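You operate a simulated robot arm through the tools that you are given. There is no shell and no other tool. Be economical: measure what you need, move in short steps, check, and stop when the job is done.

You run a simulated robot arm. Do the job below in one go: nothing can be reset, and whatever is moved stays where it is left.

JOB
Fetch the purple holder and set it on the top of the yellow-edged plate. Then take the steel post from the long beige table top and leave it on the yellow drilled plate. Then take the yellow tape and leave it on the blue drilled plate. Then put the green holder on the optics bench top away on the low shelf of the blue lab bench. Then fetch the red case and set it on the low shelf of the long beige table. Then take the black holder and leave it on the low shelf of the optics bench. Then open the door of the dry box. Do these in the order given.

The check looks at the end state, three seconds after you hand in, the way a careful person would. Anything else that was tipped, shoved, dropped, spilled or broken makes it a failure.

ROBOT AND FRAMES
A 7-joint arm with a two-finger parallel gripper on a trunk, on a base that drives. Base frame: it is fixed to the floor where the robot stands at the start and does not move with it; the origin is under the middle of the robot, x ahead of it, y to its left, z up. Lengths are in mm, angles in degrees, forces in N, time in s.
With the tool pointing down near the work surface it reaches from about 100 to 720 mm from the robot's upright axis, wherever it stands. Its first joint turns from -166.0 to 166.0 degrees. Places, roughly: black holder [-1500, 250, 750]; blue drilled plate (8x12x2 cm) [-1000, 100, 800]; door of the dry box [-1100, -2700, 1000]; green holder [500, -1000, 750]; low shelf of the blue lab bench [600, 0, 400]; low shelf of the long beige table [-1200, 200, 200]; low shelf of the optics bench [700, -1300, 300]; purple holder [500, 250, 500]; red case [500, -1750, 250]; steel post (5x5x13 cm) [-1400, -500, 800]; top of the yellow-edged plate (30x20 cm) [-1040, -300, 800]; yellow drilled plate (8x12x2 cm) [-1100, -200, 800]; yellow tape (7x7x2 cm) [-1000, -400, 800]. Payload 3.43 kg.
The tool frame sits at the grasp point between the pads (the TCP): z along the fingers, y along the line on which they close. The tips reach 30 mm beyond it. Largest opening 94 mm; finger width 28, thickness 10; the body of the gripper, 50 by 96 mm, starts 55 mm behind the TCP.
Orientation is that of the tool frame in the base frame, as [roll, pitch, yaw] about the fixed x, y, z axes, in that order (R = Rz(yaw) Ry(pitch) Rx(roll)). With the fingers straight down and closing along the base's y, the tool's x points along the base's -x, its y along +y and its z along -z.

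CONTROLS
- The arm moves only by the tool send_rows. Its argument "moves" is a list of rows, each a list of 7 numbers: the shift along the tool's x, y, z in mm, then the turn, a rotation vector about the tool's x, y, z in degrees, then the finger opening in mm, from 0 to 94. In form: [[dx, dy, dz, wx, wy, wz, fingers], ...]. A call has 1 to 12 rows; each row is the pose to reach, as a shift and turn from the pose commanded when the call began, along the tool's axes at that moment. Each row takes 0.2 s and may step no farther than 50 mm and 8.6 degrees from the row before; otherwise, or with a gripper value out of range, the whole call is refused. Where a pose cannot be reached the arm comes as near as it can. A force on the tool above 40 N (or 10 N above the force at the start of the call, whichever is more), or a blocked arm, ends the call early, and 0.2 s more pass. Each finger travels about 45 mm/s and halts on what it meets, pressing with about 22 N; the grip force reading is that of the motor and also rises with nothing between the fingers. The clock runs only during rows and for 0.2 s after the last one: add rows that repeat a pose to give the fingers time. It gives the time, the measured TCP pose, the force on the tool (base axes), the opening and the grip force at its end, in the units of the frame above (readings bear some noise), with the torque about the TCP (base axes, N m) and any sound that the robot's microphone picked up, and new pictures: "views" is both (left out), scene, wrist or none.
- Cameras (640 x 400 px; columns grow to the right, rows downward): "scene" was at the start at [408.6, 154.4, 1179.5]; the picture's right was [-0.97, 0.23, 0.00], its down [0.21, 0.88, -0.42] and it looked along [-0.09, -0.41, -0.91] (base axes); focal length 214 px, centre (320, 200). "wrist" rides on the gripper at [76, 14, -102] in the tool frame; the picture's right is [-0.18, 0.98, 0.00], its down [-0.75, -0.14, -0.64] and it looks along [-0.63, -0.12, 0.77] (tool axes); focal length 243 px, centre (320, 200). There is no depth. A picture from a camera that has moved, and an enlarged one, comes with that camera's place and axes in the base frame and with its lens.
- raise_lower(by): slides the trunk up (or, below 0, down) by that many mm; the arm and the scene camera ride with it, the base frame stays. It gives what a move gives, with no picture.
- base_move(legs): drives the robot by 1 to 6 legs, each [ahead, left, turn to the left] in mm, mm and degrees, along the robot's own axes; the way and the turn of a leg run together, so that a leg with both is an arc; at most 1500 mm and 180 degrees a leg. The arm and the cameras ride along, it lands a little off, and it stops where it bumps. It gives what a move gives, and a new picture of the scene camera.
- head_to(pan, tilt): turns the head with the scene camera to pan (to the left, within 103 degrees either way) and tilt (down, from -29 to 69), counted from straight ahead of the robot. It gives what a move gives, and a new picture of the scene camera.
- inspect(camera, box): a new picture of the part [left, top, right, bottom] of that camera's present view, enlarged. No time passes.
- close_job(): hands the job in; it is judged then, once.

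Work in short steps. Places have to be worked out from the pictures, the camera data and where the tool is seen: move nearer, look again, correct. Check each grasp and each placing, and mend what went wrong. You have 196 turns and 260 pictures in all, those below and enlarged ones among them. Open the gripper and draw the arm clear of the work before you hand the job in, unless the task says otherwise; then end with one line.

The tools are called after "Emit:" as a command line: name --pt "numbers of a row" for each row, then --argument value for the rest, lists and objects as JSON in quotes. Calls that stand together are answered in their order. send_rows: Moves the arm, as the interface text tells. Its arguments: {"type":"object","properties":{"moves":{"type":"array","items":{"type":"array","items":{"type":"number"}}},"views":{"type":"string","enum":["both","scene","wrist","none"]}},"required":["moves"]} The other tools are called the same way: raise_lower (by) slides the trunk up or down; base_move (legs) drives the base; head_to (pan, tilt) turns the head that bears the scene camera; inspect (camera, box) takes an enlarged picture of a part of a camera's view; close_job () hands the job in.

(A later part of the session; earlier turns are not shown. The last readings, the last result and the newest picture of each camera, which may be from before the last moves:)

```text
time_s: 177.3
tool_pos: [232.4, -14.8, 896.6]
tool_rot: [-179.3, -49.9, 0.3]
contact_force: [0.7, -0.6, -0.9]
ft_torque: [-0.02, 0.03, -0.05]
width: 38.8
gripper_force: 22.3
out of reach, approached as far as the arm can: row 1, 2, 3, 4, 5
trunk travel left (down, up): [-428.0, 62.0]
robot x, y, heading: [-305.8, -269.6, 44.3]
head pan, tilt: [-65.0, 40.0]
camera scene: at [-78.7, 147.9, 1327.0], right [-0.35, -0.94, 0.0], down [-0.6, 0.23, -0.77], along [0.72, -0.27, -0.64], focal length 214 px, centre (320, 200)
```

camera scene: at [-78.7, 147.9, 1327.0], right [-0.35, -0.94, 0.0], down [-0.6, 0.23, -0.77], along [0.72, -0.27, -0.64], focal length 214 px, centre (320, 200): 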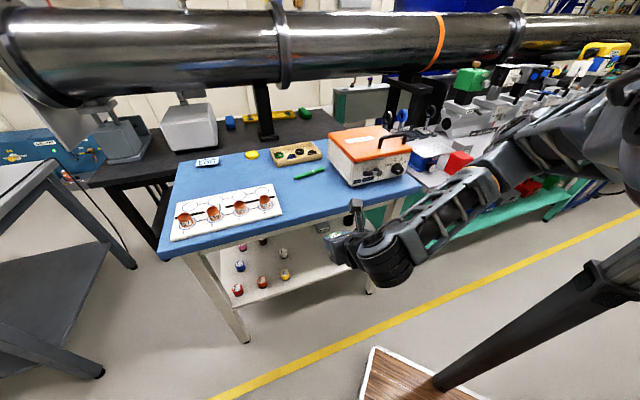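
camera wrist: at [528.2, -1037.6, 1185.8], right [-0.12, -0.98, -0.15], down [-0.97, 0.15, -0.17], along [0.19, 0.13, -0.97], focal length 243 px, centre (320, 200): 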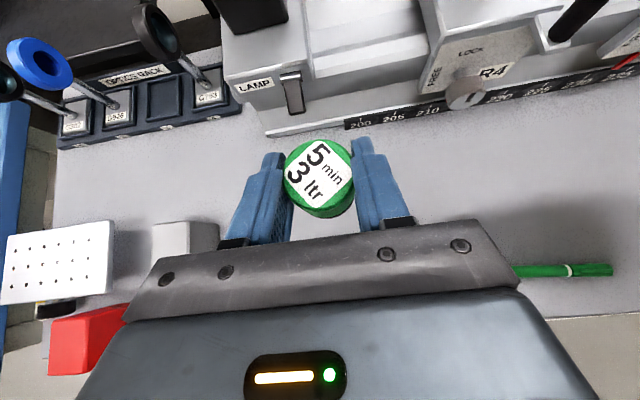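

Lower the trunk 250 mm and look with the wrist camera.

Emit:
raise_lower --by -250

Emit:
send_rows --pt "0 0 15 0 0 0 0" --pt "-20 0 40 0 0 0 0" --pt "-40 0 65 0 0 0 0" --pt "-35 0 105 0 0 0 0" --views "both"

```text
time_s: 179.9
tool_pos: [232.6, -16.6, 646.4]
tool_rot: [-179.3, -50.0, 0.3]
contact_force: [-1.1, -0.5, -0.6]
ft_torque: [0.0, -0.03, -0.03]
width: 38.8
gripper_force: 21.9
trunk travel left (down, up): [-178.0, 312.0]
robot x, y, heading: [-309.9, -270.4, 44.3]
head pan, tilt: [-65.0, 40.0]
```

```text
time_s: 180.9
tool_pos: [291.4, -14.7, 552.1]
tool_rot: [-179.2, -50.0, 0.3]
contact_force: [0.3, -0.1, -1.0]
ft_torque: [-0.04, 0.02, 0.0]
width: 38.8
gripper_force: 22.1
trunk travel left (down, up): [-178.0, 312.0]
robot x, y, heading: [-307.5, -270.0, 44.5]
head pan, tilt: [-65.0, 40.0]
camera scene: at [-78.8, 147.5, 1077.2], right [-0.35, -0.94, 0.0], down [-0.6, 0.23, -0.77], along [0.72, -0.27, -0.64], focal length 214 px, centre (320, 200)
camera wrist: at [260.6, -31.4, 677.1], right [-0.1, -0.98, -0.15], down [-0.98, 0.13, -0.16], along [0.18, 0.13, -0.98], focal length 243 px, centre (320, 200)
```

scene: 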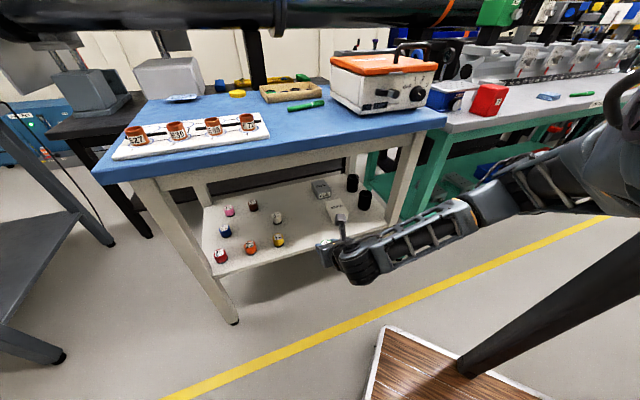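
wrist: 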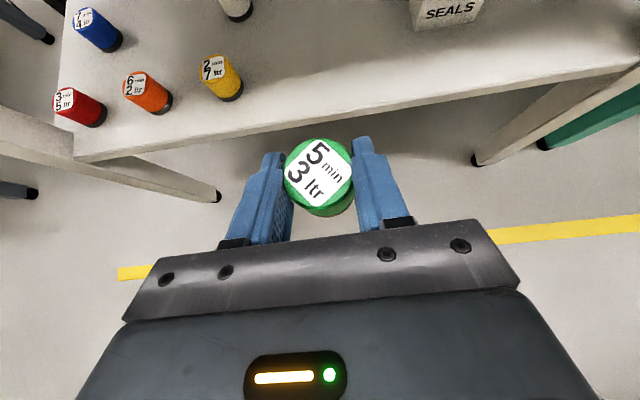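

Shelf edge at x≈415; spot (490,−15) is free. Move in above it.

Emit:
send_rows --pt "21 0 35 0 0 0 0" --pt "42 0 70 0 0 0 0" --pt "62 0 104 0 0 0 0" --pt "83 0 139 0 0 0 0" --pt "104 0 174 0 0 0 0" --views "both"

```text
time_s: 182.1
tool_pos: [494.4, -10.6, 518.3]
tool_rot: [-179.2, -49.8, 0.3]
contact_force: [-0.9, -0.2, -0.5]
ft_torque: [-0.02, -0.03, -0.04]
width: 38.7
gripper_force: 22.0
trunk travel left (down, up): [-178.0, 312.0]
robot x, y, heading: [-316.2, -269.5, 44.5]
head pan, tilt: [-65.0, 40.0]
camera scene: at [-78.8, 147.4, 1077.1], right [-0.35, -0.94, 0.0], down [-0.6, 0.23, -0.77], along [0.72, -0.27, -0.64], focal length 214 px, centre (320, 200)
camera wrist: at [463.2, -28.4, 642.9], right [-0.1, -0.98, -0.15], down [-0.98, 0.13, -0.16], along [0.18, 0.13, -0.98], focal length 243 px, centre (320, 200)
```

scene: 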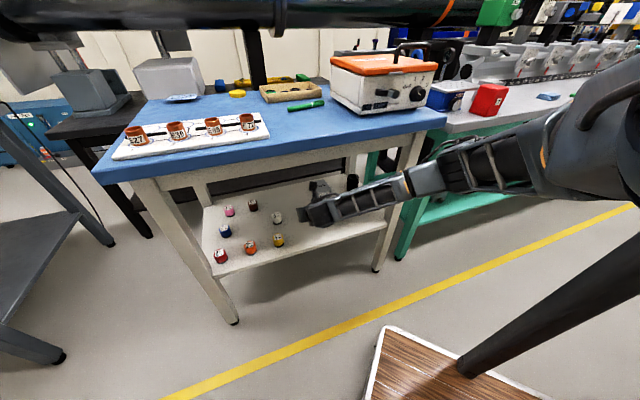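
wrist: 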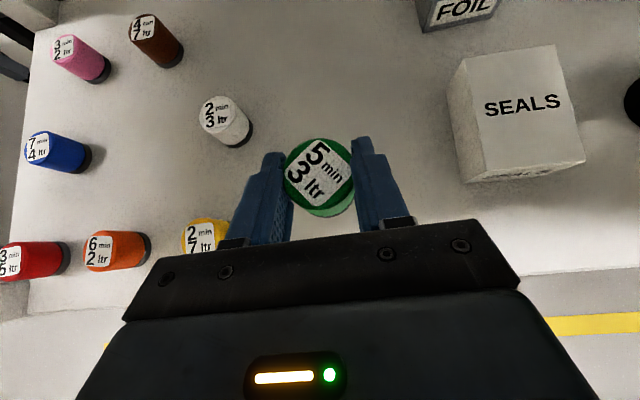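

Emit:
send_rows --pt "-19 0 16 0 0 0 0" --pt "-38 0 32 0 0 0 0" --pt "-56 0 47 0 0 0 0" --views "none"

Emit:
send_rows --pt "-2 0 2 0 0 0 0" --pt "-4 0 3 0 0 0 0" --pt "-6 0 5 0 0 0 0" --views "wrist"

```text
time_s: 182.9
tool_pos: [491.1, -10.2, 445.8]
tool_rot: [-179.3, -49.9, 0.3]
contact_force: [-0.3, -0.5, -0.8]
ft_torque: [0.0, 0.02, 0.05]
width: 38.8
gripper_force: 22.1
trunk travel left (down, up): [-178.0, 312.0]
robot x, y, heading: [-310.1, -269.4, 44.5]
head pan, tilt: [-65.0, 40.0]
```

```text
time_s: 183.7
tool_pos: [492.1, -10.1, 439.0]
tool_rot: [-179.1, -50.0, 0.3]
contact_force: [-0.7, -0.1, -1.6]
ft_torque: [0.0, 0.01, 0.03]
width: 38.9
gripper_force: 21.9
trunk travel left (down, up): [-178.0, 312.0]
robot x, y, heading: [-310.9, -270.7, 44.4]
head pan, tilt: [-65.0, 40.0]
camera wrist: at [461.3, -26.8, 563.4], right [-0.1, -0.98, -0.15], down [-0.98, 0.13, -0.16], along [0.18, 0.13, -0.98], focal length 243 px, centre (320, 200)
```

wrist: 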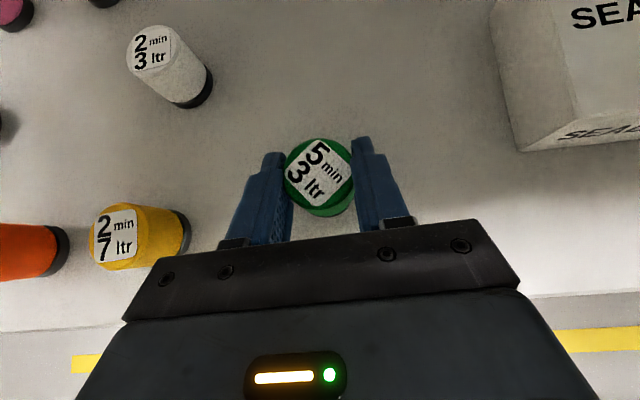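

Emit:
send_rows --pt "-1.5 0 1.3 0 0 0 0" --pt "-3 0 2.5 0 0 0 0" --pt "-4.5 0 3.8 0 0 0 0" --pt "-6 0 5 0 0 0 0" --views "none"

```text
time_s: 184.7
tool_pos: [493.6, -10.0, 436.5]
tool_rot: [-179.1, -50.4, 0.3]
contact_force: [-1.4, 1.4, 16.5]
ft_torque: [-0.2, -0.11, -0.02]
width: 38.9
gripper_force: 22.3
trunk travel left (down, up): [-178.0, 312.0]
robot x, y, heading: [-307.0, -267.3, 44.5]
head pan, tilt: [-65.0, 40.0]
stopped in row 4: the force on the tool passed its limit at 44 N (the readings are from after the stop); the commanded pose is now the measured one
```

Contact made. Release and withdraw along the tool axis.

Emit:
send_rows --pt "1 0 -1 0 0 0 0" --pt "1 0 -1 0 0 0 45" --pt "1 0 -1 0 0 0 65" --pt "1 0 -1 0 0 0 80" --pt "1 0 -1 0 0 0 80" --pt "1 0 -25 0 0 0 80" --pt "1 0 -60 0 0 0 80" --pt "1 0 -100 0 0 0 80" --pt "1 0 -140 0 0 0 80" --pt "-5 0 -185 0 0 0 80" --pt "-20 0 -225 0 0 0 80" --views "both"

```text
time_s: 187.1
tool_pos: [306.4, -13.6, 563.4]
tool_rot: [-179.3, -50.1, 0.2]
contact_force: [0.3, 0.5, 0.4]
ft_torque: [-0.01, -0.03, -0.03]
width: 80.0
gripper_force: 0.0
trunk travel left (down, up): [-178.0, 312.0]
robot x, y, heading: [-311.4, -272.9, 44.4]
head pan, tilt: [-65.0, 40.0]
camera scene: at [-78.6, 147.5, 1077.1], right [-0.35, -0.94, 0.0], down [-0.6, 0.23, -0.77], along [0.72, -0.27, -0.64], focal length 214 px, centre (320, 200)
camera wrist: at [275.8, -30.0, 687.3], right [-0.1, -0.98, -0.15], down [-0.98, 0.13, -0.17], along [0.18, 0.13, -0.97], focal length 243 px, centre (320, 200)
```

scene: 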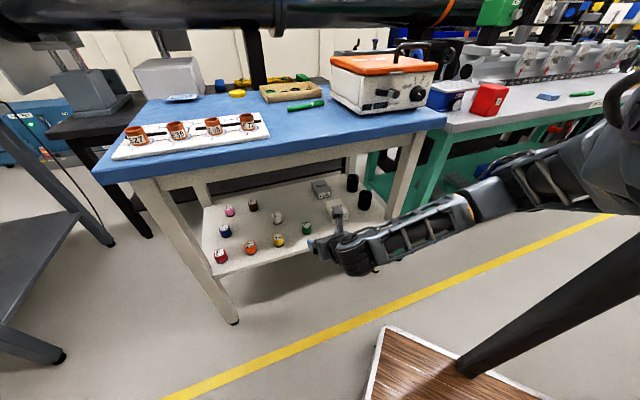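
wrist: 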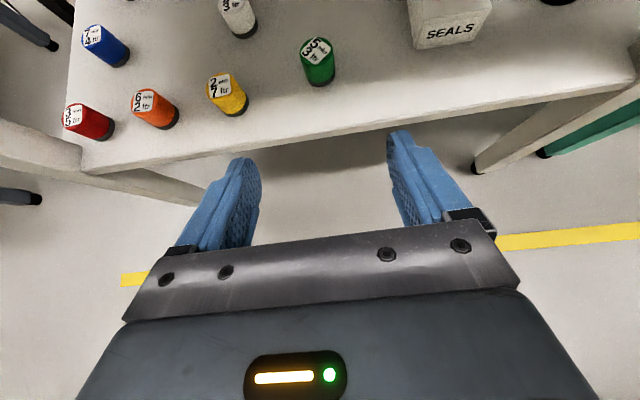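

Green holder stands on the blue bench's shelf. Next the red case on the optics bench's low shelf near y≈−1770; drive down the aisle with the arm held clear.

Emit:
base_move --legs '[[-600, -612, 0], [-600, -612, 0]]'

Emit:
head_to --pan -60 --tilt 45

```text
time_s: 195.9
tool_pos: [315.7, -1747.1, 562.9]
tool_rot: [-179.2, -50.1, -0.1]
contact_force: [0.3, -0.7, -0.4]
ft_torque: [-0.04, -0.01, -0.02]
width: 79.9
gripper_force: 0.1
trunk travel left (down, up): [-178.0, 312.0]
robot x, y, heading: [-306.0, -1999.2, 43.9]
head pan, tilt: [-65.0, 40.0]
camera scene: at [-69.2, -1584.4, 1077.1], right [-0.36, -0.93, 0.0], down [-0.6, 0.23, -0.77], along [0.72, -0.27, -0.64], focal length 214 px, centre (320, 200)
```

scene: 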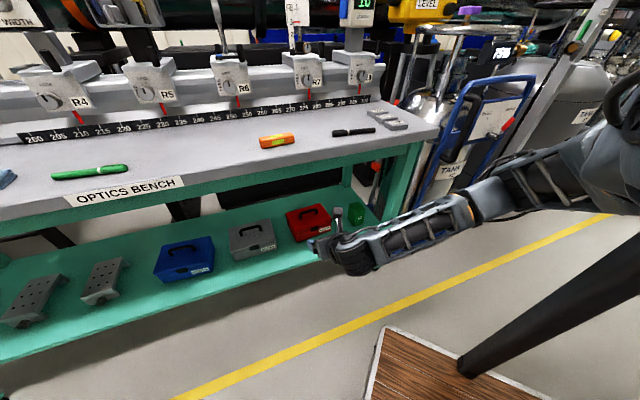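

```text
time_s: 196.6
tool_pos: [315.5, -1748.1, 563.0]
tool_rot: [-179.3, -50.2, -0.1]
contact_force: [-0.4, 0.3, -0.4]
ft_torque: [0.0, 0.02, 0.01]
width: 80.2
gripper_force: 0.0
trunk travel left (down, up): [-178.0, 312.0]
robot x, y, heading: [-302.0, -1999.2, 43.9]
head pan, tilt: [-60.0, 45.0]
camera scene: at [-70.4, -1576.4, 1069.9], right [-0.28, -0.96, 0.0], down [-0.68, 0.2, -0.71], along [0.68, -0.2, -0.71], focal length 214 px, centre (320, 200)
```

scene: 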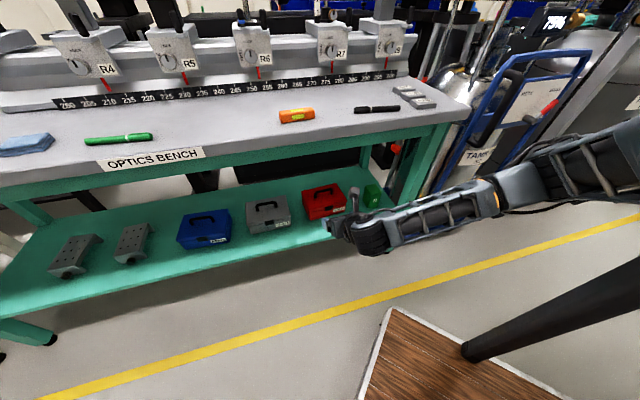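

Emit:
inspect --camera "scene" --box '[160, 160, 400, 280]'

Emit:
inspect --camera "wrist" --box '[0, 0, 640, 400]'

```text
2.67 times, centred on (280, 220) of scene
camera zoom: at [-70.4, -1576.4, 1069.9], right [-0.28, -0.96, 0.0], down [-0.68, 0.2, -0.71], along [0.68, -0.2, -0.71], focal length 572 px, centre (427, 147)
```

zoom: 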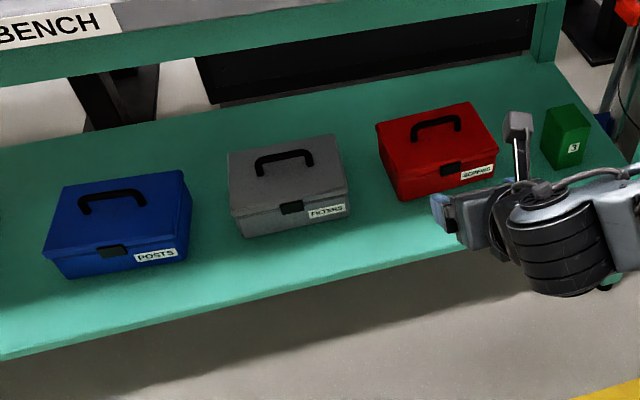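

```text
1.00 times, centred on (320, 200) of wrist (not enlarged: the box is as wide or as high as the picture)
camera zoom: at [284.2, -1764.5, 686.9], right [-0.11, -0.98, -0.15], down [-0.98, 0.13, -0.17], along [0.18, 0.13, -0.97], focal length 243 px, centre (320, 200)
```

zoom: 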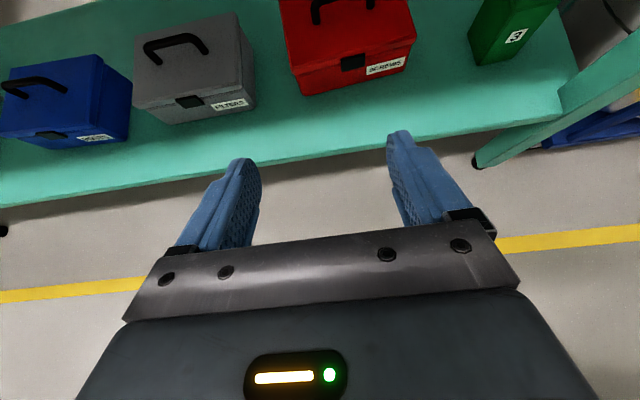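

The red case's handle bar runs along y at ≈(593,−1789,415). I'll turn the tool so the fingers close across the bar (tool rolled 90°), pitched ~30° from vertical.

Emit:
send_rows --pt "-3 14 -4 0 -7 0 80" --pt "-6 28 -8 0 -14 0 80" --pt "-10 41 -12 0 -20 0 80" --views "none"

Emit:
send_rows --pt "0 0 0 0 0 8.2 60" --pt "0 0 0 0 0 16.4 60" --pt "0 0 0 0 0 24.6 60" --pt "0 0 0 0 0 32.8 60" --pt "0 0 0 0 0 41 60" --pt "0 0 0 0 0 49.2 60" --pt "0 0 0 0 0 57.4 60" --pt "0 0 0 0 0 65.6 60" --pt "0 0 0 0 0 73.8 60" --pt "0 0 0 0 0 82 60" --pt "0 0 0 0 0 90 60" --views "both"

```text
time_s: 197.4
tool_pos: [299.1, -1789.0, 563.1]
tool_rot: [-179.4, -30.1, 0.2]
contact_force: [-0.6, -0.3, -0.2]
ft_torque: [0.01, 0.01, -0.02]
width: 79.8
gripper_force: 0.1
trunk travel left (down, up): [-178.0, 312.0]
robot x, y, heading: [-300.6, -2000.8, 44.1]
head pan, tilt: [-60.0, 45.0]
```

```text
time_s: 199.8
tool_pos: [300.6, -1791.5, 558.0]
tool_rot: [-149.7, 0.6, -89.9]
contact_force: [0.5, 1.0, -0.5]
ft_torque: [-0.1, -0.02, 0.01]
width: 59.8
gripper_force: 0.1
trunk travel left (down, up): [-178.0, 312.0]
robot x, y, heading: [-306.4, -2002.8, 44.1]
head pan, tilt: [-60.0, 45.0]
camera scene: at [-69.8, -1576.0, 1065.7], right [-0.28, -0.96, 0.0], down [-0.68, 0.19, -0.71], along [0.68, -0.2, -0.71], focal length 214 px, centre (320, 200)
camera wrist: at [236.1, -1868.7, 639.3], right [-0.85, 0.19, -0.49], down [-0.2, 0.75, 0.63], along [0.49, 0.64, -0.6], focal length 243 px, centre (320, 200)
```

scene: 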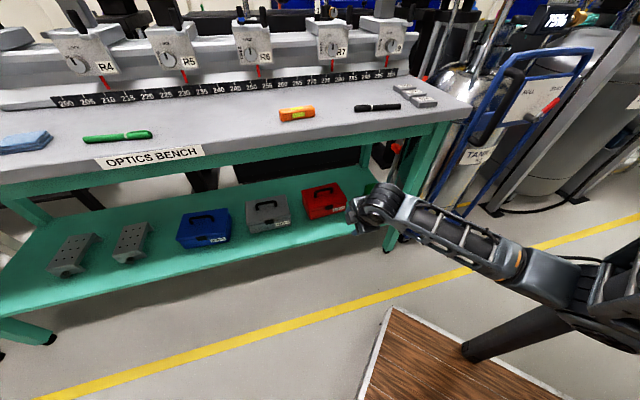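
wrist: 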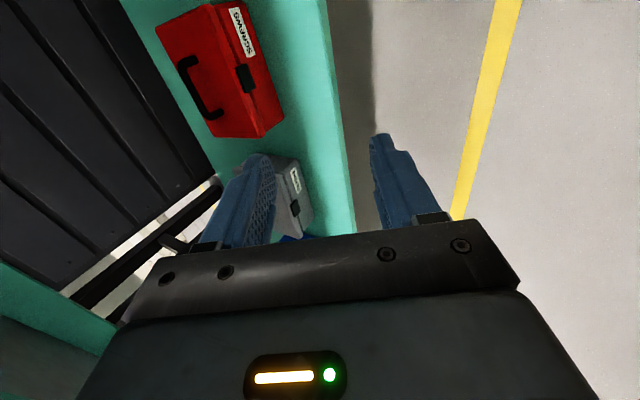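

Bar refined to ≈(593,−1792,408). Move down and in beneath the bench edge in stages.

Emit:
send_rows --pt "0 -15 33 0 0 0 50" --pt "0 -30 66 0 0 0 40" --pt "0 -46 99 0 0 0 36" --pt "0 -61 132 0 0 0 36" --views "both"

```text
time_s: 200.8
tool_pos: [419.1, -1787.4, 478.3]
tool_rot: [-149.8, 0.5, -89.6]
contact_force: [-0.2, -0.2, 0.8]
ft_torque: [0.03, 0.04, 0.03]
width: 36.1
gripper_force: 0.1
trunk travel left (down, up): [-178.0, 312.0]
robot x, y, heading: [-303.0, -2002.2, 44.1]
head pan, tilt: [-60.0, 45.0]
camera scene: at [-70.6, -1576.4, 1069.9], right [-0.28, -0.96, 0.0], down [-0.68, 0.19, -0.71], along [0.68, -0.19, -0.71], focal length 214 px, centre (320, 200)
camera wrist: at [354.0, -1866.1, 559.0], right [-0.85, 0.18, -0.49], down [-0.21, 0.75, 0.63], along [0.48, 0.64, -0.6], focal length 243 px, centre (320, 200)
```

scene: 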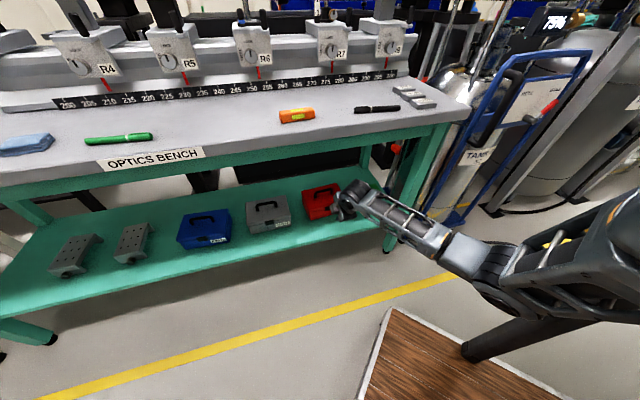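
wrist: 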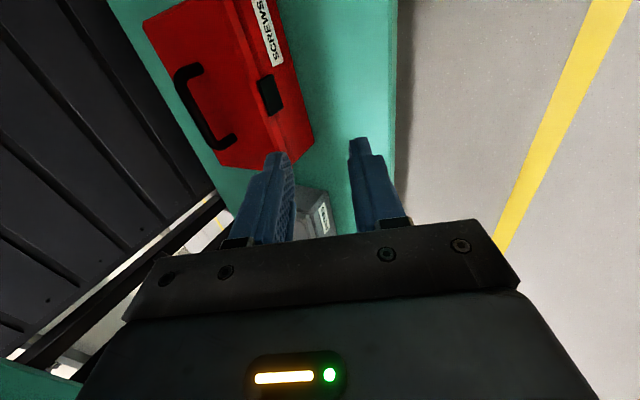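

Bar measured again at ≈(587,−1800,411). Advance to just in front/above it.

Emit:
send_rows --pt "4 -35 20 0 0 0 38" --pt "8 -70 41 0 0 0 38" --pt "12.6 -104 61 0 0 0 38" --views "wrist"

Emit:
inspect --camera "scene" --box '[260, 140, 420, 250]'

```text
time_s: 201.6
tool_pos: [538.9, -1799.2, 477.1]
tool_rot: [-149.8, 0.5, -89.5]
contact_force: [0.2, 0.5, -0.2]
ft_torque: [-0.02, -0.02, 0.0]
width: 38.1
gripper_force: 0.0
trunk travel left (down, up): [-178.0, 312.0]
robot x, y, heading: [-306.1, -2001.3, 44.1]
head pan, tilt: [-60.0, 45.0]
camera wrist: at [474.6, -1877.7, 558.0], right [-0.85, 0.18, -0.49], down [-0.21, 0.75, 0.63], along [0.48, 0.64, -0.6], focal length 243 px, centre (320, 200)
```

wrist: 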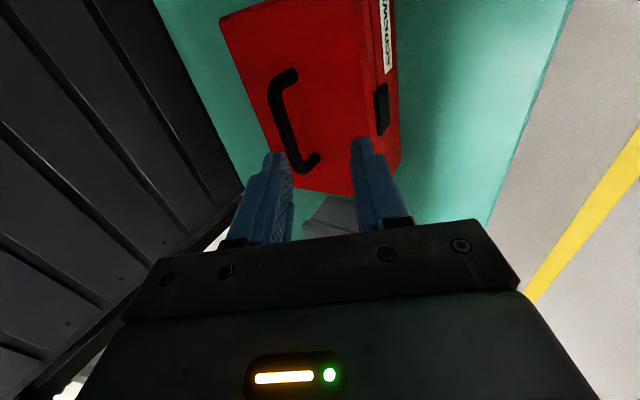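

```text
3.64 times, centred on (340, 195) of scene
camera zoom: at [-70.7, -1576.3, 1069.8], right [-0.28, -0.96, 0.0], down [-0.68, 0.19, -0.71], along [0.68, -0.19, -0.71], focal length 780 px, centre (247, 218)
```

zoom: 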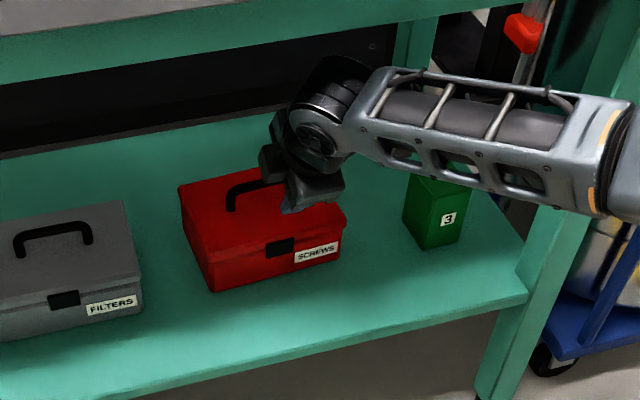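

Align laterally (tool y −20) and come closer by 40 mm, then look again.

Emit:
send_rows --pt "-1 -20 0 0 0 0 40" --pt "-1 -20 20 0 0 0 40" --pt "-1 -20 40 0 0 0 40" --views "wrist"

```text
time_s: 202.4
tool_pos: [577.5, -1797.7, 455.0]
tool_rot: [-149.8, 0.6, -89.6]
contact_force: [-0.3, -0.7, 0.3]
ft_torque: [-0.05, 0.0, 0.01]
width: 40.1
gripper_force: 0.1
trunk travel left (down, up): [-178.0, 312.0]
robot x, y, heading: [-301.2, -1998.7, 43.9]
head pan, tilt: [-60.0, 45.0]
camera wrist: at [513.7, -1876.0, 535.7], right [-0.85, 0.18, -0.49], down [-0.21, 0.75, 0.63], along [0.48, 0.64, -0.6], focal length 243 px, centre (320, 200)
```

wrist: 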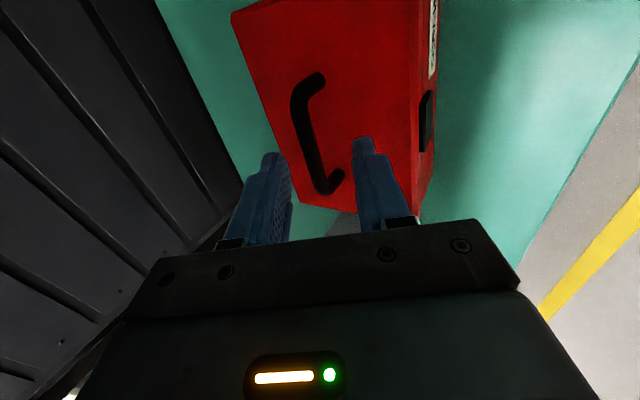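

Emit:
send_rows --pt "0 -3 13 0 0 0 40" --pt "0 -5 26 0 0 0 40" --views "wrist"

Emit:
inspect --camera "scene" --box '[280, 150, 400, 230]'

```text
time_s: 203.0
tool_pos: [593.8, -1798.2, 433.2]
tool_rot: [-149.8, 0.6, -89.6]
contact_force: [0.4, 0.4, 0.3]
ft_torque: [0.01, 0.02, -0.01]
width: 39.9
gripper_force: 0.0
trunk travel left (down, up): [-178.0, 312.0]
robot x, y, heading: [-305.1, -1996.0, 44.2]
head pan, tilt: [-60.0, 45.0]
camera wrist: at [529.9, -1876.8, 514.6], right [-0.85, 0.18, -0.49], down [-0.21, 0.75, 0.63], along [0.48, 0.64, -0.6], focal length 243 px, centre (320, 200)
```

wrist: 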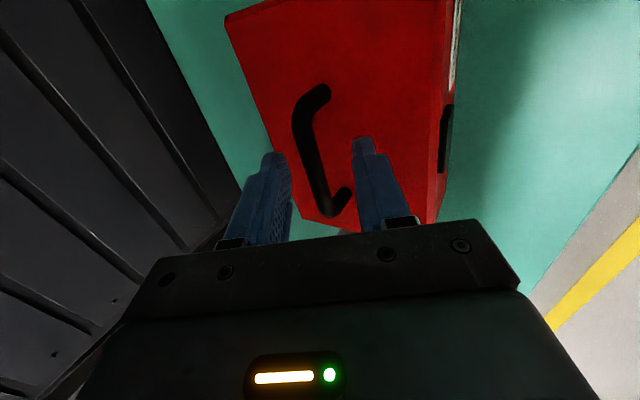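

```text
5.00 times, centred on (340, 190) of scene
camera zoom: at [-70.4, -1576.5, 1069.9], right [-0.28, -0.96, 0.0], down [-0.68, 0.2, -0.71], along [0.68, -0.2, -0.71], focal length 1072 px, centre (220, 250)
```

zoom: 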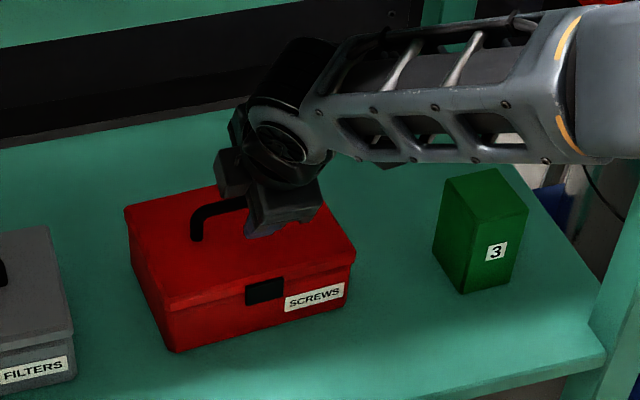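

Consistent wrist triangulation puts the bar at (628,−1790,392). Advance 34 mm along the tool with −8 lateral, then close.

Emit:
send_rows --pt "-4 -8 0 0 0 0 40" --pt "-8 -8.5 12 0 0 0 40" --pt "-8 -8.5 24 0 0 0 40" --pt "-8 -8.5 34 0 0 0 40" --views "wrist"

```text
time_s: 203.9
tool_pos: [620.6, -1789.3, 420.4]
tool_rot: [-149.2, 0.6, -89.5]
contact_force: [-14.1, 0.4, 30.5]
ft_torque: [-0.2, 0.87, -0.03]
width: 37.9
gripper_force: 0.0
out of reach, approached as far as the arm can: row 4
trunk travel left (down, up): [-178.0, 312.0]
robot x, y, heading: [-299.8, -2000.4, 43.7]
head pan, tilt: [-60.0, 45.0]
stopped in row 4: the force on the tool passed its limit at 50 N (the readings are from after the stop); the commanded pose is now the measured one
camera wrist: at [555.2, -1867.9, 500.6], right [-0.85, 0.18, -0.5], down [-0.21, 0.74, 0.63], along [0.49, 0.64, -0.59], focal length 243 px, centre (320, 200)
```

wrist: 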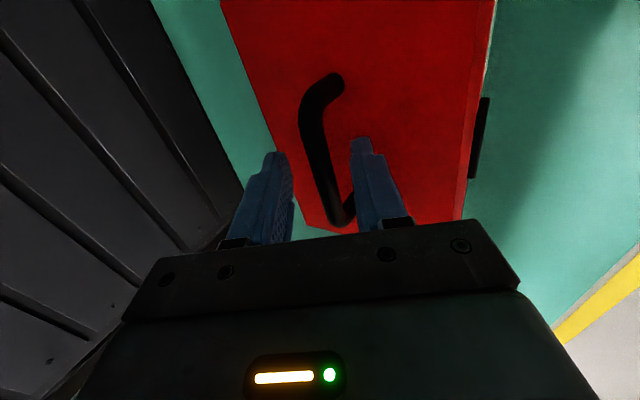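

A fingertip touched the lid; the bar lies between the fingers ≈17 mm past the TCP. Ease back 3 mm and close on it.

Emit:
send_rows --pt "0 0 -3 0 0 0 40" --pt "0 0 -3 0 0 0 25" --pt "0 0 -3 0 0 0 10" --pt "0 0 -3 0 0 0 0" --pt "0 0 -3 0 0 0 0" --pt "0 0 -3 0 0 0 0" --views "wrist"

```text
time_s: 205.3
tool_pos: [618.3, -1788.9, 420.1]
tool_rot: [-149.5, 0.6, -89.6]
contact_force: [1.1, -2.2, -0.4]
ft_torque: [-0.64, -0.06, 0.24]
width: 12.4
gripper_force: 22.1
trunk travel left (down, up): [-178.0, 312.0]
robot x, y, heading: [-302.5, -1998.6, 44.0]
head pan, tilt: [-60.0, 45.0]
camera wrist: at [552.9, -1868.4, 500.2], right [-0.85, 0.18, -0.5], down [-0.21, 0.75, 0.63], along [0.49, 0.64, -0.59], focal length 243 px, centre (320, 200)
```

wrist: 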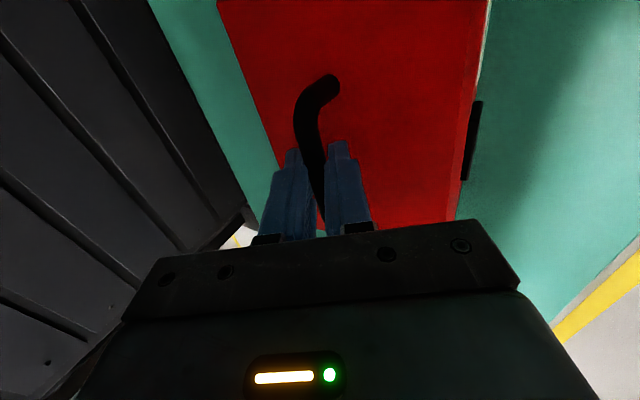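

Gripping the bar (12 mm). Test lift 15 mm slowly.

Emit:
send_rows --pt "0 -1.5 -2.6 0 0 0 0" --pt "0 -3 -5.2 0 0 0 0" --pt "0 -5 -8.6 0 0 0 0" --pt "0 -7.6 -13 0 0 0 0" --pt "0 -7.6 -13 0 0 0 0" --views "both"

```text
time_s: 206.5
tool_pos: [617.6, -1788.4, 435.1]
tool_rot: [-149.4, 0.6, -89.5]
contact_force: [0.4, -0.1, -8.9]
ft_torque: [-0.01, 0.07, 0.02]
width: 11.8
gripper_force: 21.5
trunk travel left (down, up): [-178.0, 312.0]
robot x, y, heading: [-307.1, -1998.3, 43.9]
head pan, tilt: [-60.0, 45.0]
camera scene: at [-70.4, -1576.3, 1069.7], right [-0.28, -0.96, 0.0], down [-0.68, 0.19, -0.71], along [0.68, -0.19, -0.71], focal length 214 px, centre (320, 200)
camera wrist: at [552.7, -1867.8, 515.6], right [-0.85, 0.18, -0.5], down [-0.21, 0.75, 0.63], along [0.49, 0.64, -0.59], focal length 243 px, centre (320, 200)
```

scene: 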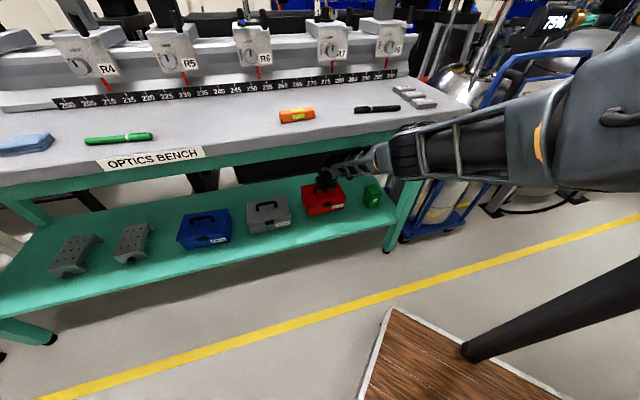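
wrist: 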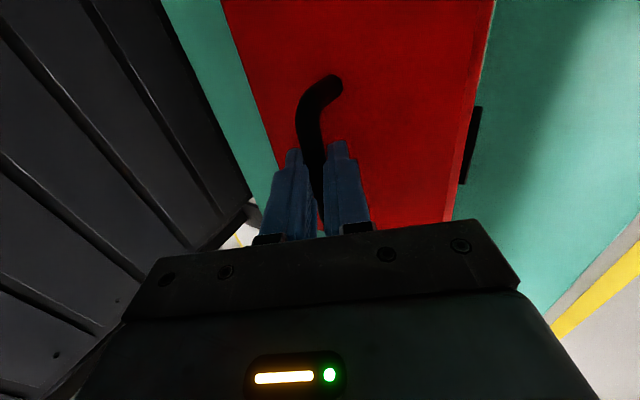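

The case hangs level (≈9 N). Lift 20 mm more and draw it straight out gently.

Emit:
send_rows --pt "0 -5 -9 0 0 0 0" --pt "0 -10 -17 0 0 0 0" --pt "0 3 -25 0 0 0 0" --pt "0 20 -35 0 0 0 0" --pt "0 39 -46 0 0 0 0" --pt "0 58 -57 0 0 0 0" --pt "0 77 -68 0 0 0 0" --pt "0 96 -79 0 0 0 0" --pt "0 115 -90 0 0 0 0" --pt "0 134 -101 0 0 0 0" --views "scene"

```text
time_s: 208.7
tool_pos: [449.6, -1791.9, 453.8]
tool_rot: [-149.4, 0.6, -89.5]
contact_force: [0.2, -0.2, -8.3]
ft_torque: [-0.02, 0.01, 0.0]
width: 12.0
gripper_force: 22.2
trunk travel left (down, up): [-178.0, 312.0]
robot x, y, heading: [-305.8, -1998.8, 44.1]
head pan, tilt: [-60.0, 45.0]
camera scene: at [-70.4, -1576.3, 1069.7], right [-0.28, -0.96, 0.0], down [-0.68, 0.19, -0.71], along [0.68, -0.19, -0.71], focal length 214 px, centre (320, 200)
```

scene: 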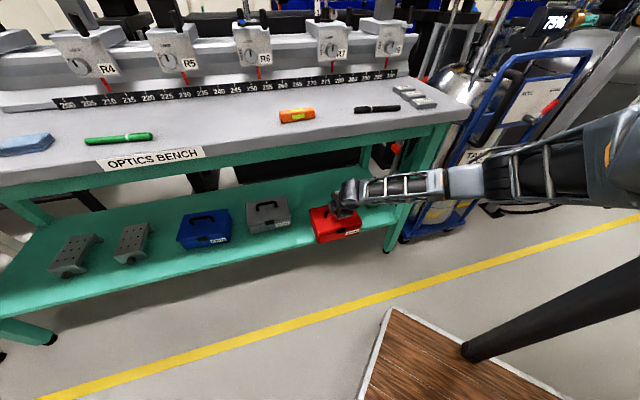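

Continue drawing it out clear of the bench.

Emit:
send_rows --pt "0 19 -11 0 0 0 0" --pt "0 40 -23 0 0 0 0" --pt "0 62 -36 0 0 0 0" --pt "0 84 -49 0 0 0 0" --pt "0 106 -62 0 0 0 0" --pt "0 128 -75 0 0 0 0" --pt "0 150 -88 0 0 0 0" --pt "0 164 -104 0 0 0 0" --views "both"

```text
time_s: 210.7
tool_pos: [255.9, -1759.0, 458.1]
tool_rot: [-149.6, 1.2, -85.3]
contact_force: [0.7, -1.4, -10.3]
ft_torque: [-0.1, 0.05, 0.01]
width: 11.7
gripper_force: 21.5
trunk travel left (down, up): [-178.0, 312.0]
robot x, y, heading: [-301.0, -1997.3, 44.2]
head pan, tilt: [-60.0, 45.0]
stopped in row 8: the arm was blocked; the commanded pose is now the measured one
camera scene: at [-69.3, -1572.8, 1069.3], right [-0.28, -0.96, 0.0], down [-0.68, 0.19, -0.71], along [0.68, -0.2, -0.71], focal length 214 px, centre (320, 200)
camera wrist: at [198.3, -1842.7, 537.8], right [-0.86, 0.12, -0.49], down [-0.26, 0.72, 0.64], along [0.43, 0.68, -0.59], focal length 243 px, centre (320, 200)
```

scene: 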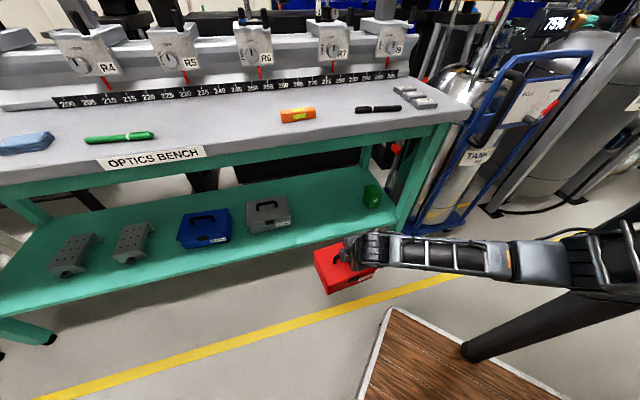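
wrist: 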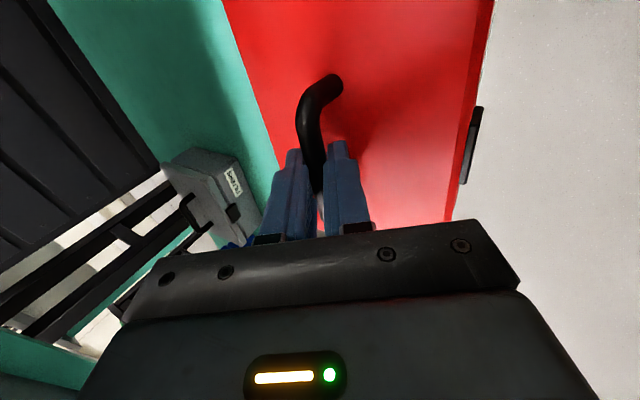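

Case is free of the shelf. Nudge off the post contact, then drive back up the aisle.

Emit:
send_rows --pt "0 -8 5 0 0 0 0" --pt "0 -16 10 0 0 0 0" --views "none"

Emit:
base_move --legs '[[662, 681, 0], [662, 681, 0], [0, 0, 90]]'

Emit:
head_to --pan 30 --tilt 45

```text
time_s: 211.3
tool_pos: [276.3, -1764.0, 457.7]
tool_rot: [-149.4, 1.2, -85.7]
contact_force: [1.2, 1.3, -9.7]
ft_torque: [-0.06, 0.09, 0.03]
width: 11.6
gripper_force: 21.7
trunk travel left (down, up): [-178.0, 312.0]
robot x, y, heading: [-303.9, -2001.2, 43.8]
head pan, tilt: [-60.0, 45.0]
```

```text
time_s: 224.6
tool_pos: [-537.0, 474.4, 459.3]
tool_rot: [-149.4, 1.1, 3.7]
contact_force: [-1.0, 1.2, -9.4]
ft_torque: [-0.09, -0.08, -0.04]
width: 11.7
gripper_force: 21.7
trunk travel left (down, up): [-178.0, 312.0]
robot x, y, heading: [-307.9, -108.0, 133.4]
head pan, tilt: [-60.0, 45.0]
camera scene: at [-728.2, 129.4, 1069.8], right [0.96, -0.29, 0.0], down [-0.2, -0.68, -0.71], along [0.2, 0.68, -0.71], focal length 214 px, centre (320, 200)
```

scene: 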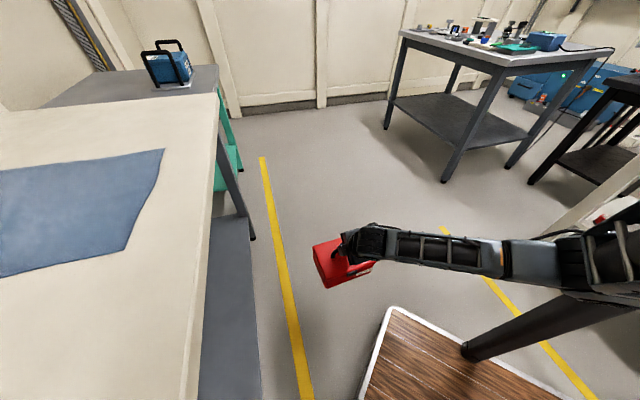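

```text
time_s: 226.2
tool_pos: [-536.1, 474.8, 459.8]
tool_rot: [-149.5, 1.3, 3.6]
contact_force: [-0.6, -0.3, -9.7]
ft_torque: [-0.08, -0.05, -0.01]
width: 11.6
gripper_force: 21.7
trunk travel left (down, up): [-178.0, 312.0]
robot x, y, heading: [-308.6, -106.9, 133.5]
head pan, tilt: [30.0, 45.0]
camera scene: at [-829.4, 75.0, 1069.8], right [0.29, 0.96, 0.0], down [0.68, -0.2, -0.71], along [-0.68, 0.2, -0.71], focal length 214 px, centre (320, 200)
```

scene: 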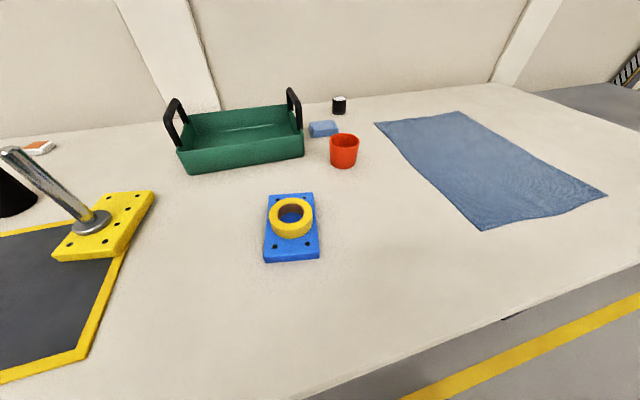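

Table and placed objects look undisturbed. Drive to about (−150,460) and turn to face the table's shelf.

Emit:
base_move --legs '[[302, -505, 0], [0, 0, 90]]'

Emit:
head_to --pan -60 --tilt 45

```text
time_s: 233.3
tool_pos: [-726.2, 228.0, 459.0]
tool_rot: [-149.5, 1.2, 93.7]
contact_force: [-0.9, 0.2, -9.5]
ft_torque: [0.05, -0.06, -0.02]
width: 11.4
gripper_force: 21.9
trunk travel left (down, up): [-178.0, 312.0]
robot x, y, heading: [-140.2, 459.8, -136.6]
head pan, tilt: [30.0, 45.0]
camera scene: at [-327.4, -66.7, 1069.8], right [-0.96, 0.29, 0.0], down [0.2, 0.68, -0.71], along [-0.2, -0.68, -0.71], focal length 214 px, centre (320, 200)
```

scene: 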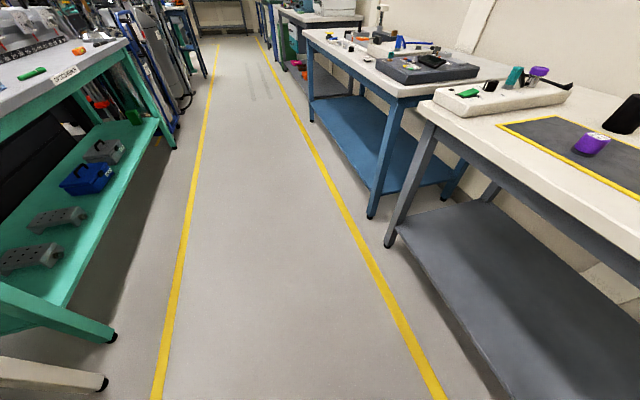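

```text
time_s: 235.0
tool_pos: [-727.9, 228.7, 458.8]
tool_rot: [-149.6, 1.2, 93.8]
contact_force: [-0.1, 1.1, -9.5]
ft_torque: [0.04, -0.06, 0.01]
width: 11.6
gripper_force: 22.0
trunk travel left (down, up): [-178.0, 312.0]
robot x, y, heading: [-145.9, 457.8, -136.5]
head pan, tilt: [-60.0, 45.0]
camera scene: at [-381.9, 34.5, 1069.8], right [0.29, 0.96, 0.0], down [0.68, -0.2, -0.71], along [-0.68, 0.2, -0.71], focal length 214 px, centre (320, 200)
```

scene: 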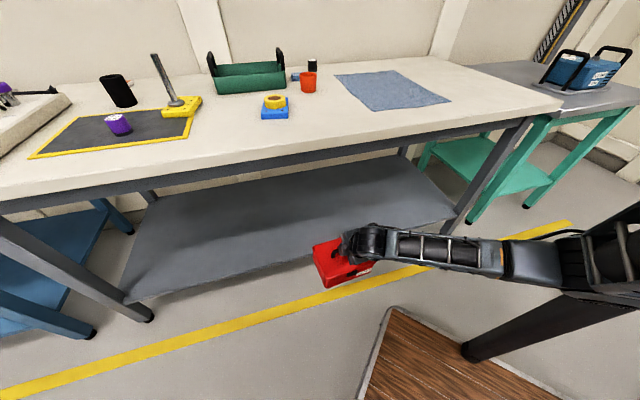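

Shelf is empty and open. Lower the trunk 120 mm for reach, then raise the case slightly and move it in over the shelf.

Emit:
raise_lower --by -110

Emit:
send_rows --pt "0 -15 -26 0 0 0 0" --pt "0 -30 -52 0 0 0 0" --pt "2 -56 -37 0 0 0 0" --pt "4 -82 -22 0 0 0 0" --pt "6 -108 -7 0 0 0 0" --pt "8 -134 8 0 0 0 0" --pt "10 -160 24 0 0 0 0" --views "both"

```text
time_s: 236.4
tool_pos: [-726.1, 228.9, 349.3]
tool_rot: [-149.5, 1.2, 93.6]
contact_force: [0.7, -0.3, -9.2]
ft_torque: [0.09, -0.09, 0.01]
width: 11.6
gripper_force: 22.4
trunk travel left (down, up): [-68.0, 422.0]
robot x, y, heading: [-143.1, 459.2, -136.5]
head pan, tilt: [-60.0, 45.0]
```

```text
time_s: 238.0
tool_pos: [-877.3, 230.2, 409.2]
tool_rot: [-149.5, 1.1, 93.7]
contact_force: [-0.5, -0.5, -9.5]
ft_torque: [0.04, -0.04, -0.02]
width: 11.8
gripper_force: 21.8
trunk travel left (down, up): [-68.0, 422.0]
robot x, y, heading: [-144.0, 460.3, -136.8]
head pan, tilt: [-60.0, 45.0]
camera scene: at [-381.8, 34.5, 959.7], right [0.29, 0.96, 0.0], down [0.68, -0.2, -0.71], along [-0.68, 0.2, -0.71], focal length 214 px, centre (320, 200)
camera wrist: at [-818.4, 310.7, 489.1], right [0.86, -0.14, -0.5], down [0.25, -0.73, 0.64], along [-0.45, -0.67, -0.59], focal length 243 px, centre (320, 200)
```

scene: 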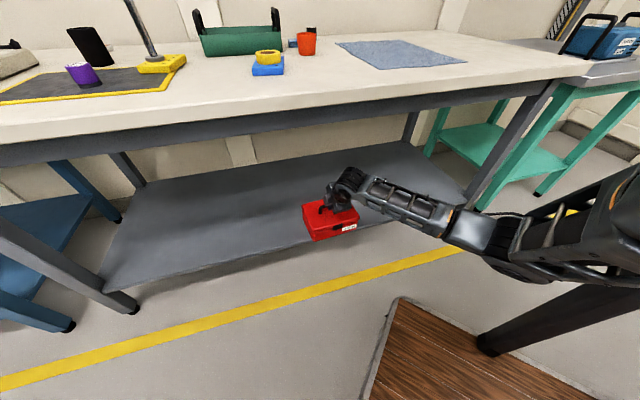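
wrist: 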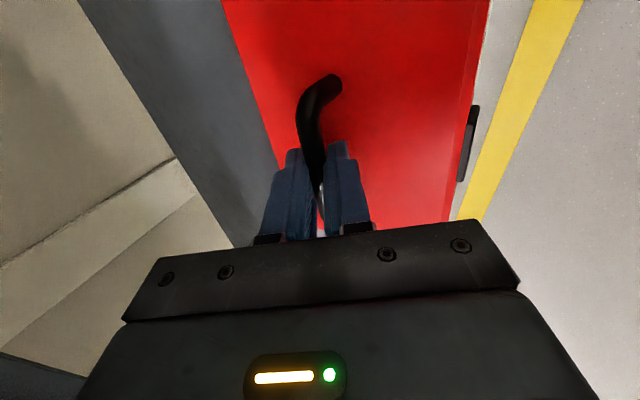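

Going well; continue 145 mm further in.

Emit:
send_rows --pt "2 -25 15 0 0 0 0" --pt "4 -50 29 0 0 0 0" --pt "6 -75 44 0 0 0 0" --pt "8 -100 59 0 0 0 0" --pt "9 -125 73 0 0 0 0" --views "scene"

Emit:
inspect --camera "scene" --box '[240, 120, 440, 260]'

```text
time_s: 239.2
tool_pos: [-1024.4, 228.6, 410.3]
tool_rot: [-149.4, 1.2, 93.7]
contact_force: [0.9, -0.9, -10.1]
ft_torque: [0.03, -0.06, 0.0]
width: 11.9
gripper_force: 21.8
trunk travel left (down, up): [-68.0, 422.0]
robot x, y, heading: [-144.1, 461.3, -136.7]
head pan, tilt: [-60.0, 45.0]
camera scene: at [-381.9, 34.6, 959.7], right [0.29, 0.96, 0.0], down [0.68, -0.2, -0.71], along [-0.68, 0.2, -0.71], focal length 214 px, centre (320, 200)
```

scene: 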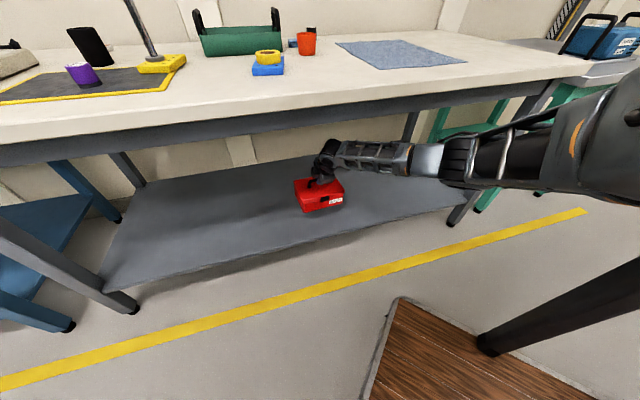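

```text
2.86 times, centred on (340, 190) of scene
camera zoom: at [-381.9, 34.6, 959.7], right [0.29, 0.96, 0.0], down [0.68, -0.2, -0.71], along [-0.68, 0.2, -0.71], focal length 613 px, centre (263, 229)
```

zoom: 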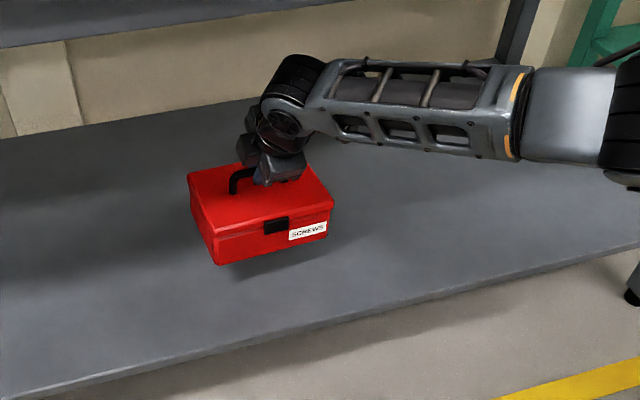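

Lower the case step by step until it bears on the shelf.

Emit:
send_rows --pt "0 5 8.6 0 0 0 0" --pt "0 10 17 0 0 0 0" --pt "1 15 26 0 0 0 0" --pt "1 18 31 0 0 0 0" --pt "1 21 36 0 0 0 0" --pt "1 24 41 0 0 0 0" --views "none"

Emit:
inspect --camera "scene" --box '[240, 120, 440, 260]'

```text
time_s: 240.6
tool_pos: [-1022.1, 230.6, 362.6]
tool_rot: [-149.4, 1.2, 93.7]
contact_force: [-0.8, 0.3, -9.3]
ft_torque: [0.04, -0.07, -0.03]
width: 11.8
gripper_force: 21.8
trunk travel left (down, up): [-68.0, 422.0]
robot x, y, heading: [-144.3, 461.1, -136.8]
head pan, tilt: [-60.0, 45.0]
```

```text
2.86 times, centred on (340, 190) of scene
camera zoom: at [-382.0, 34.6, 959.8], right [0.29, 0.96, 0.0], down [0.68, -0.2, -0.71], along [-0.68, 0.2, -0.71], focal length 613 px, centre (263, 229)
```

zoom: 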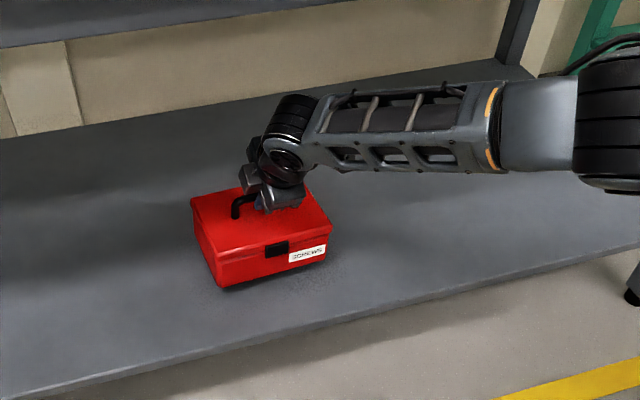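

Emit:
send_rows --pt "0 2 3.5 0 0 0 0" --pt "0 4 7 0 0 0 0" --pt "0 6 10.5 0 0 0 0" --pt "0 8 14 0 0 0 0" --views "none"

```text
time_s: 241.6
tool_pos: [-1022.4, 229.2, 345.5]
tool_rot: [-149.5, 1.2, 93.6]
contact_force: [-0.4, -0.2, -9.6]
ft_torque: [0.05, -0.08, 0.0]
width: 11.9
gripper_force: 22.2
trunk travel left (down, up): [-68.0, 422.0]
robot x, y, heading: [-144.8, 460.6, -136.6]
head pan, tilt: [-60.0, 45.0]
```

Emit:
send_rows --pt "0 2 3.5 0 0 0 0" --pt "0 4 7 0 0 0 0" --pt "0 6 10.5 0 0 0 0" --pt "0 8 14 0 0 0 0" --views "none"

Emit:
inspect --camera "scene" --box '[240, 120, 440, 260]'

```text
time_s: 242.7
tool_pos: [-1027.0, 231.6, 335.5]
tool_rot: [-148.8, 1.3, 93.7]
contact_force: [6.3, -0.2, 16.2]
ft_torque: [0.28, 0.03, -0.13]
width: 12.0
gripper_force: 22.0
trunk travel left (down, up): [-68.0, 422.0]
robot x, y, heading: [-142.4, 457.7, -136.8]
head pan, tilt: [-60.0, 45.0]
stopped in row 4: the force on the tool passed its limit at 47 N (the readings are from after the stop); the commanded pose is now the measured one
```

```text
2.86 times, centred on (340, 190) of scene
camera zoom: at [-381.5, 34.7, 959.7], right [0.29, 0.96, 0.0], down [0.68, -0.2, -0.71], along [-0.68, 0.2, -0.71], focal length 613 px, centre (263, 229)
```

zoom: 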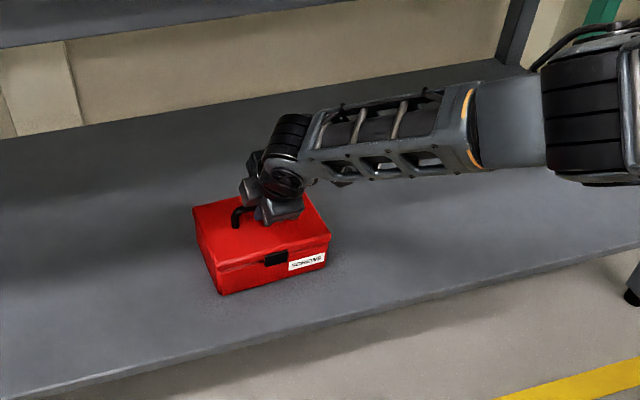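

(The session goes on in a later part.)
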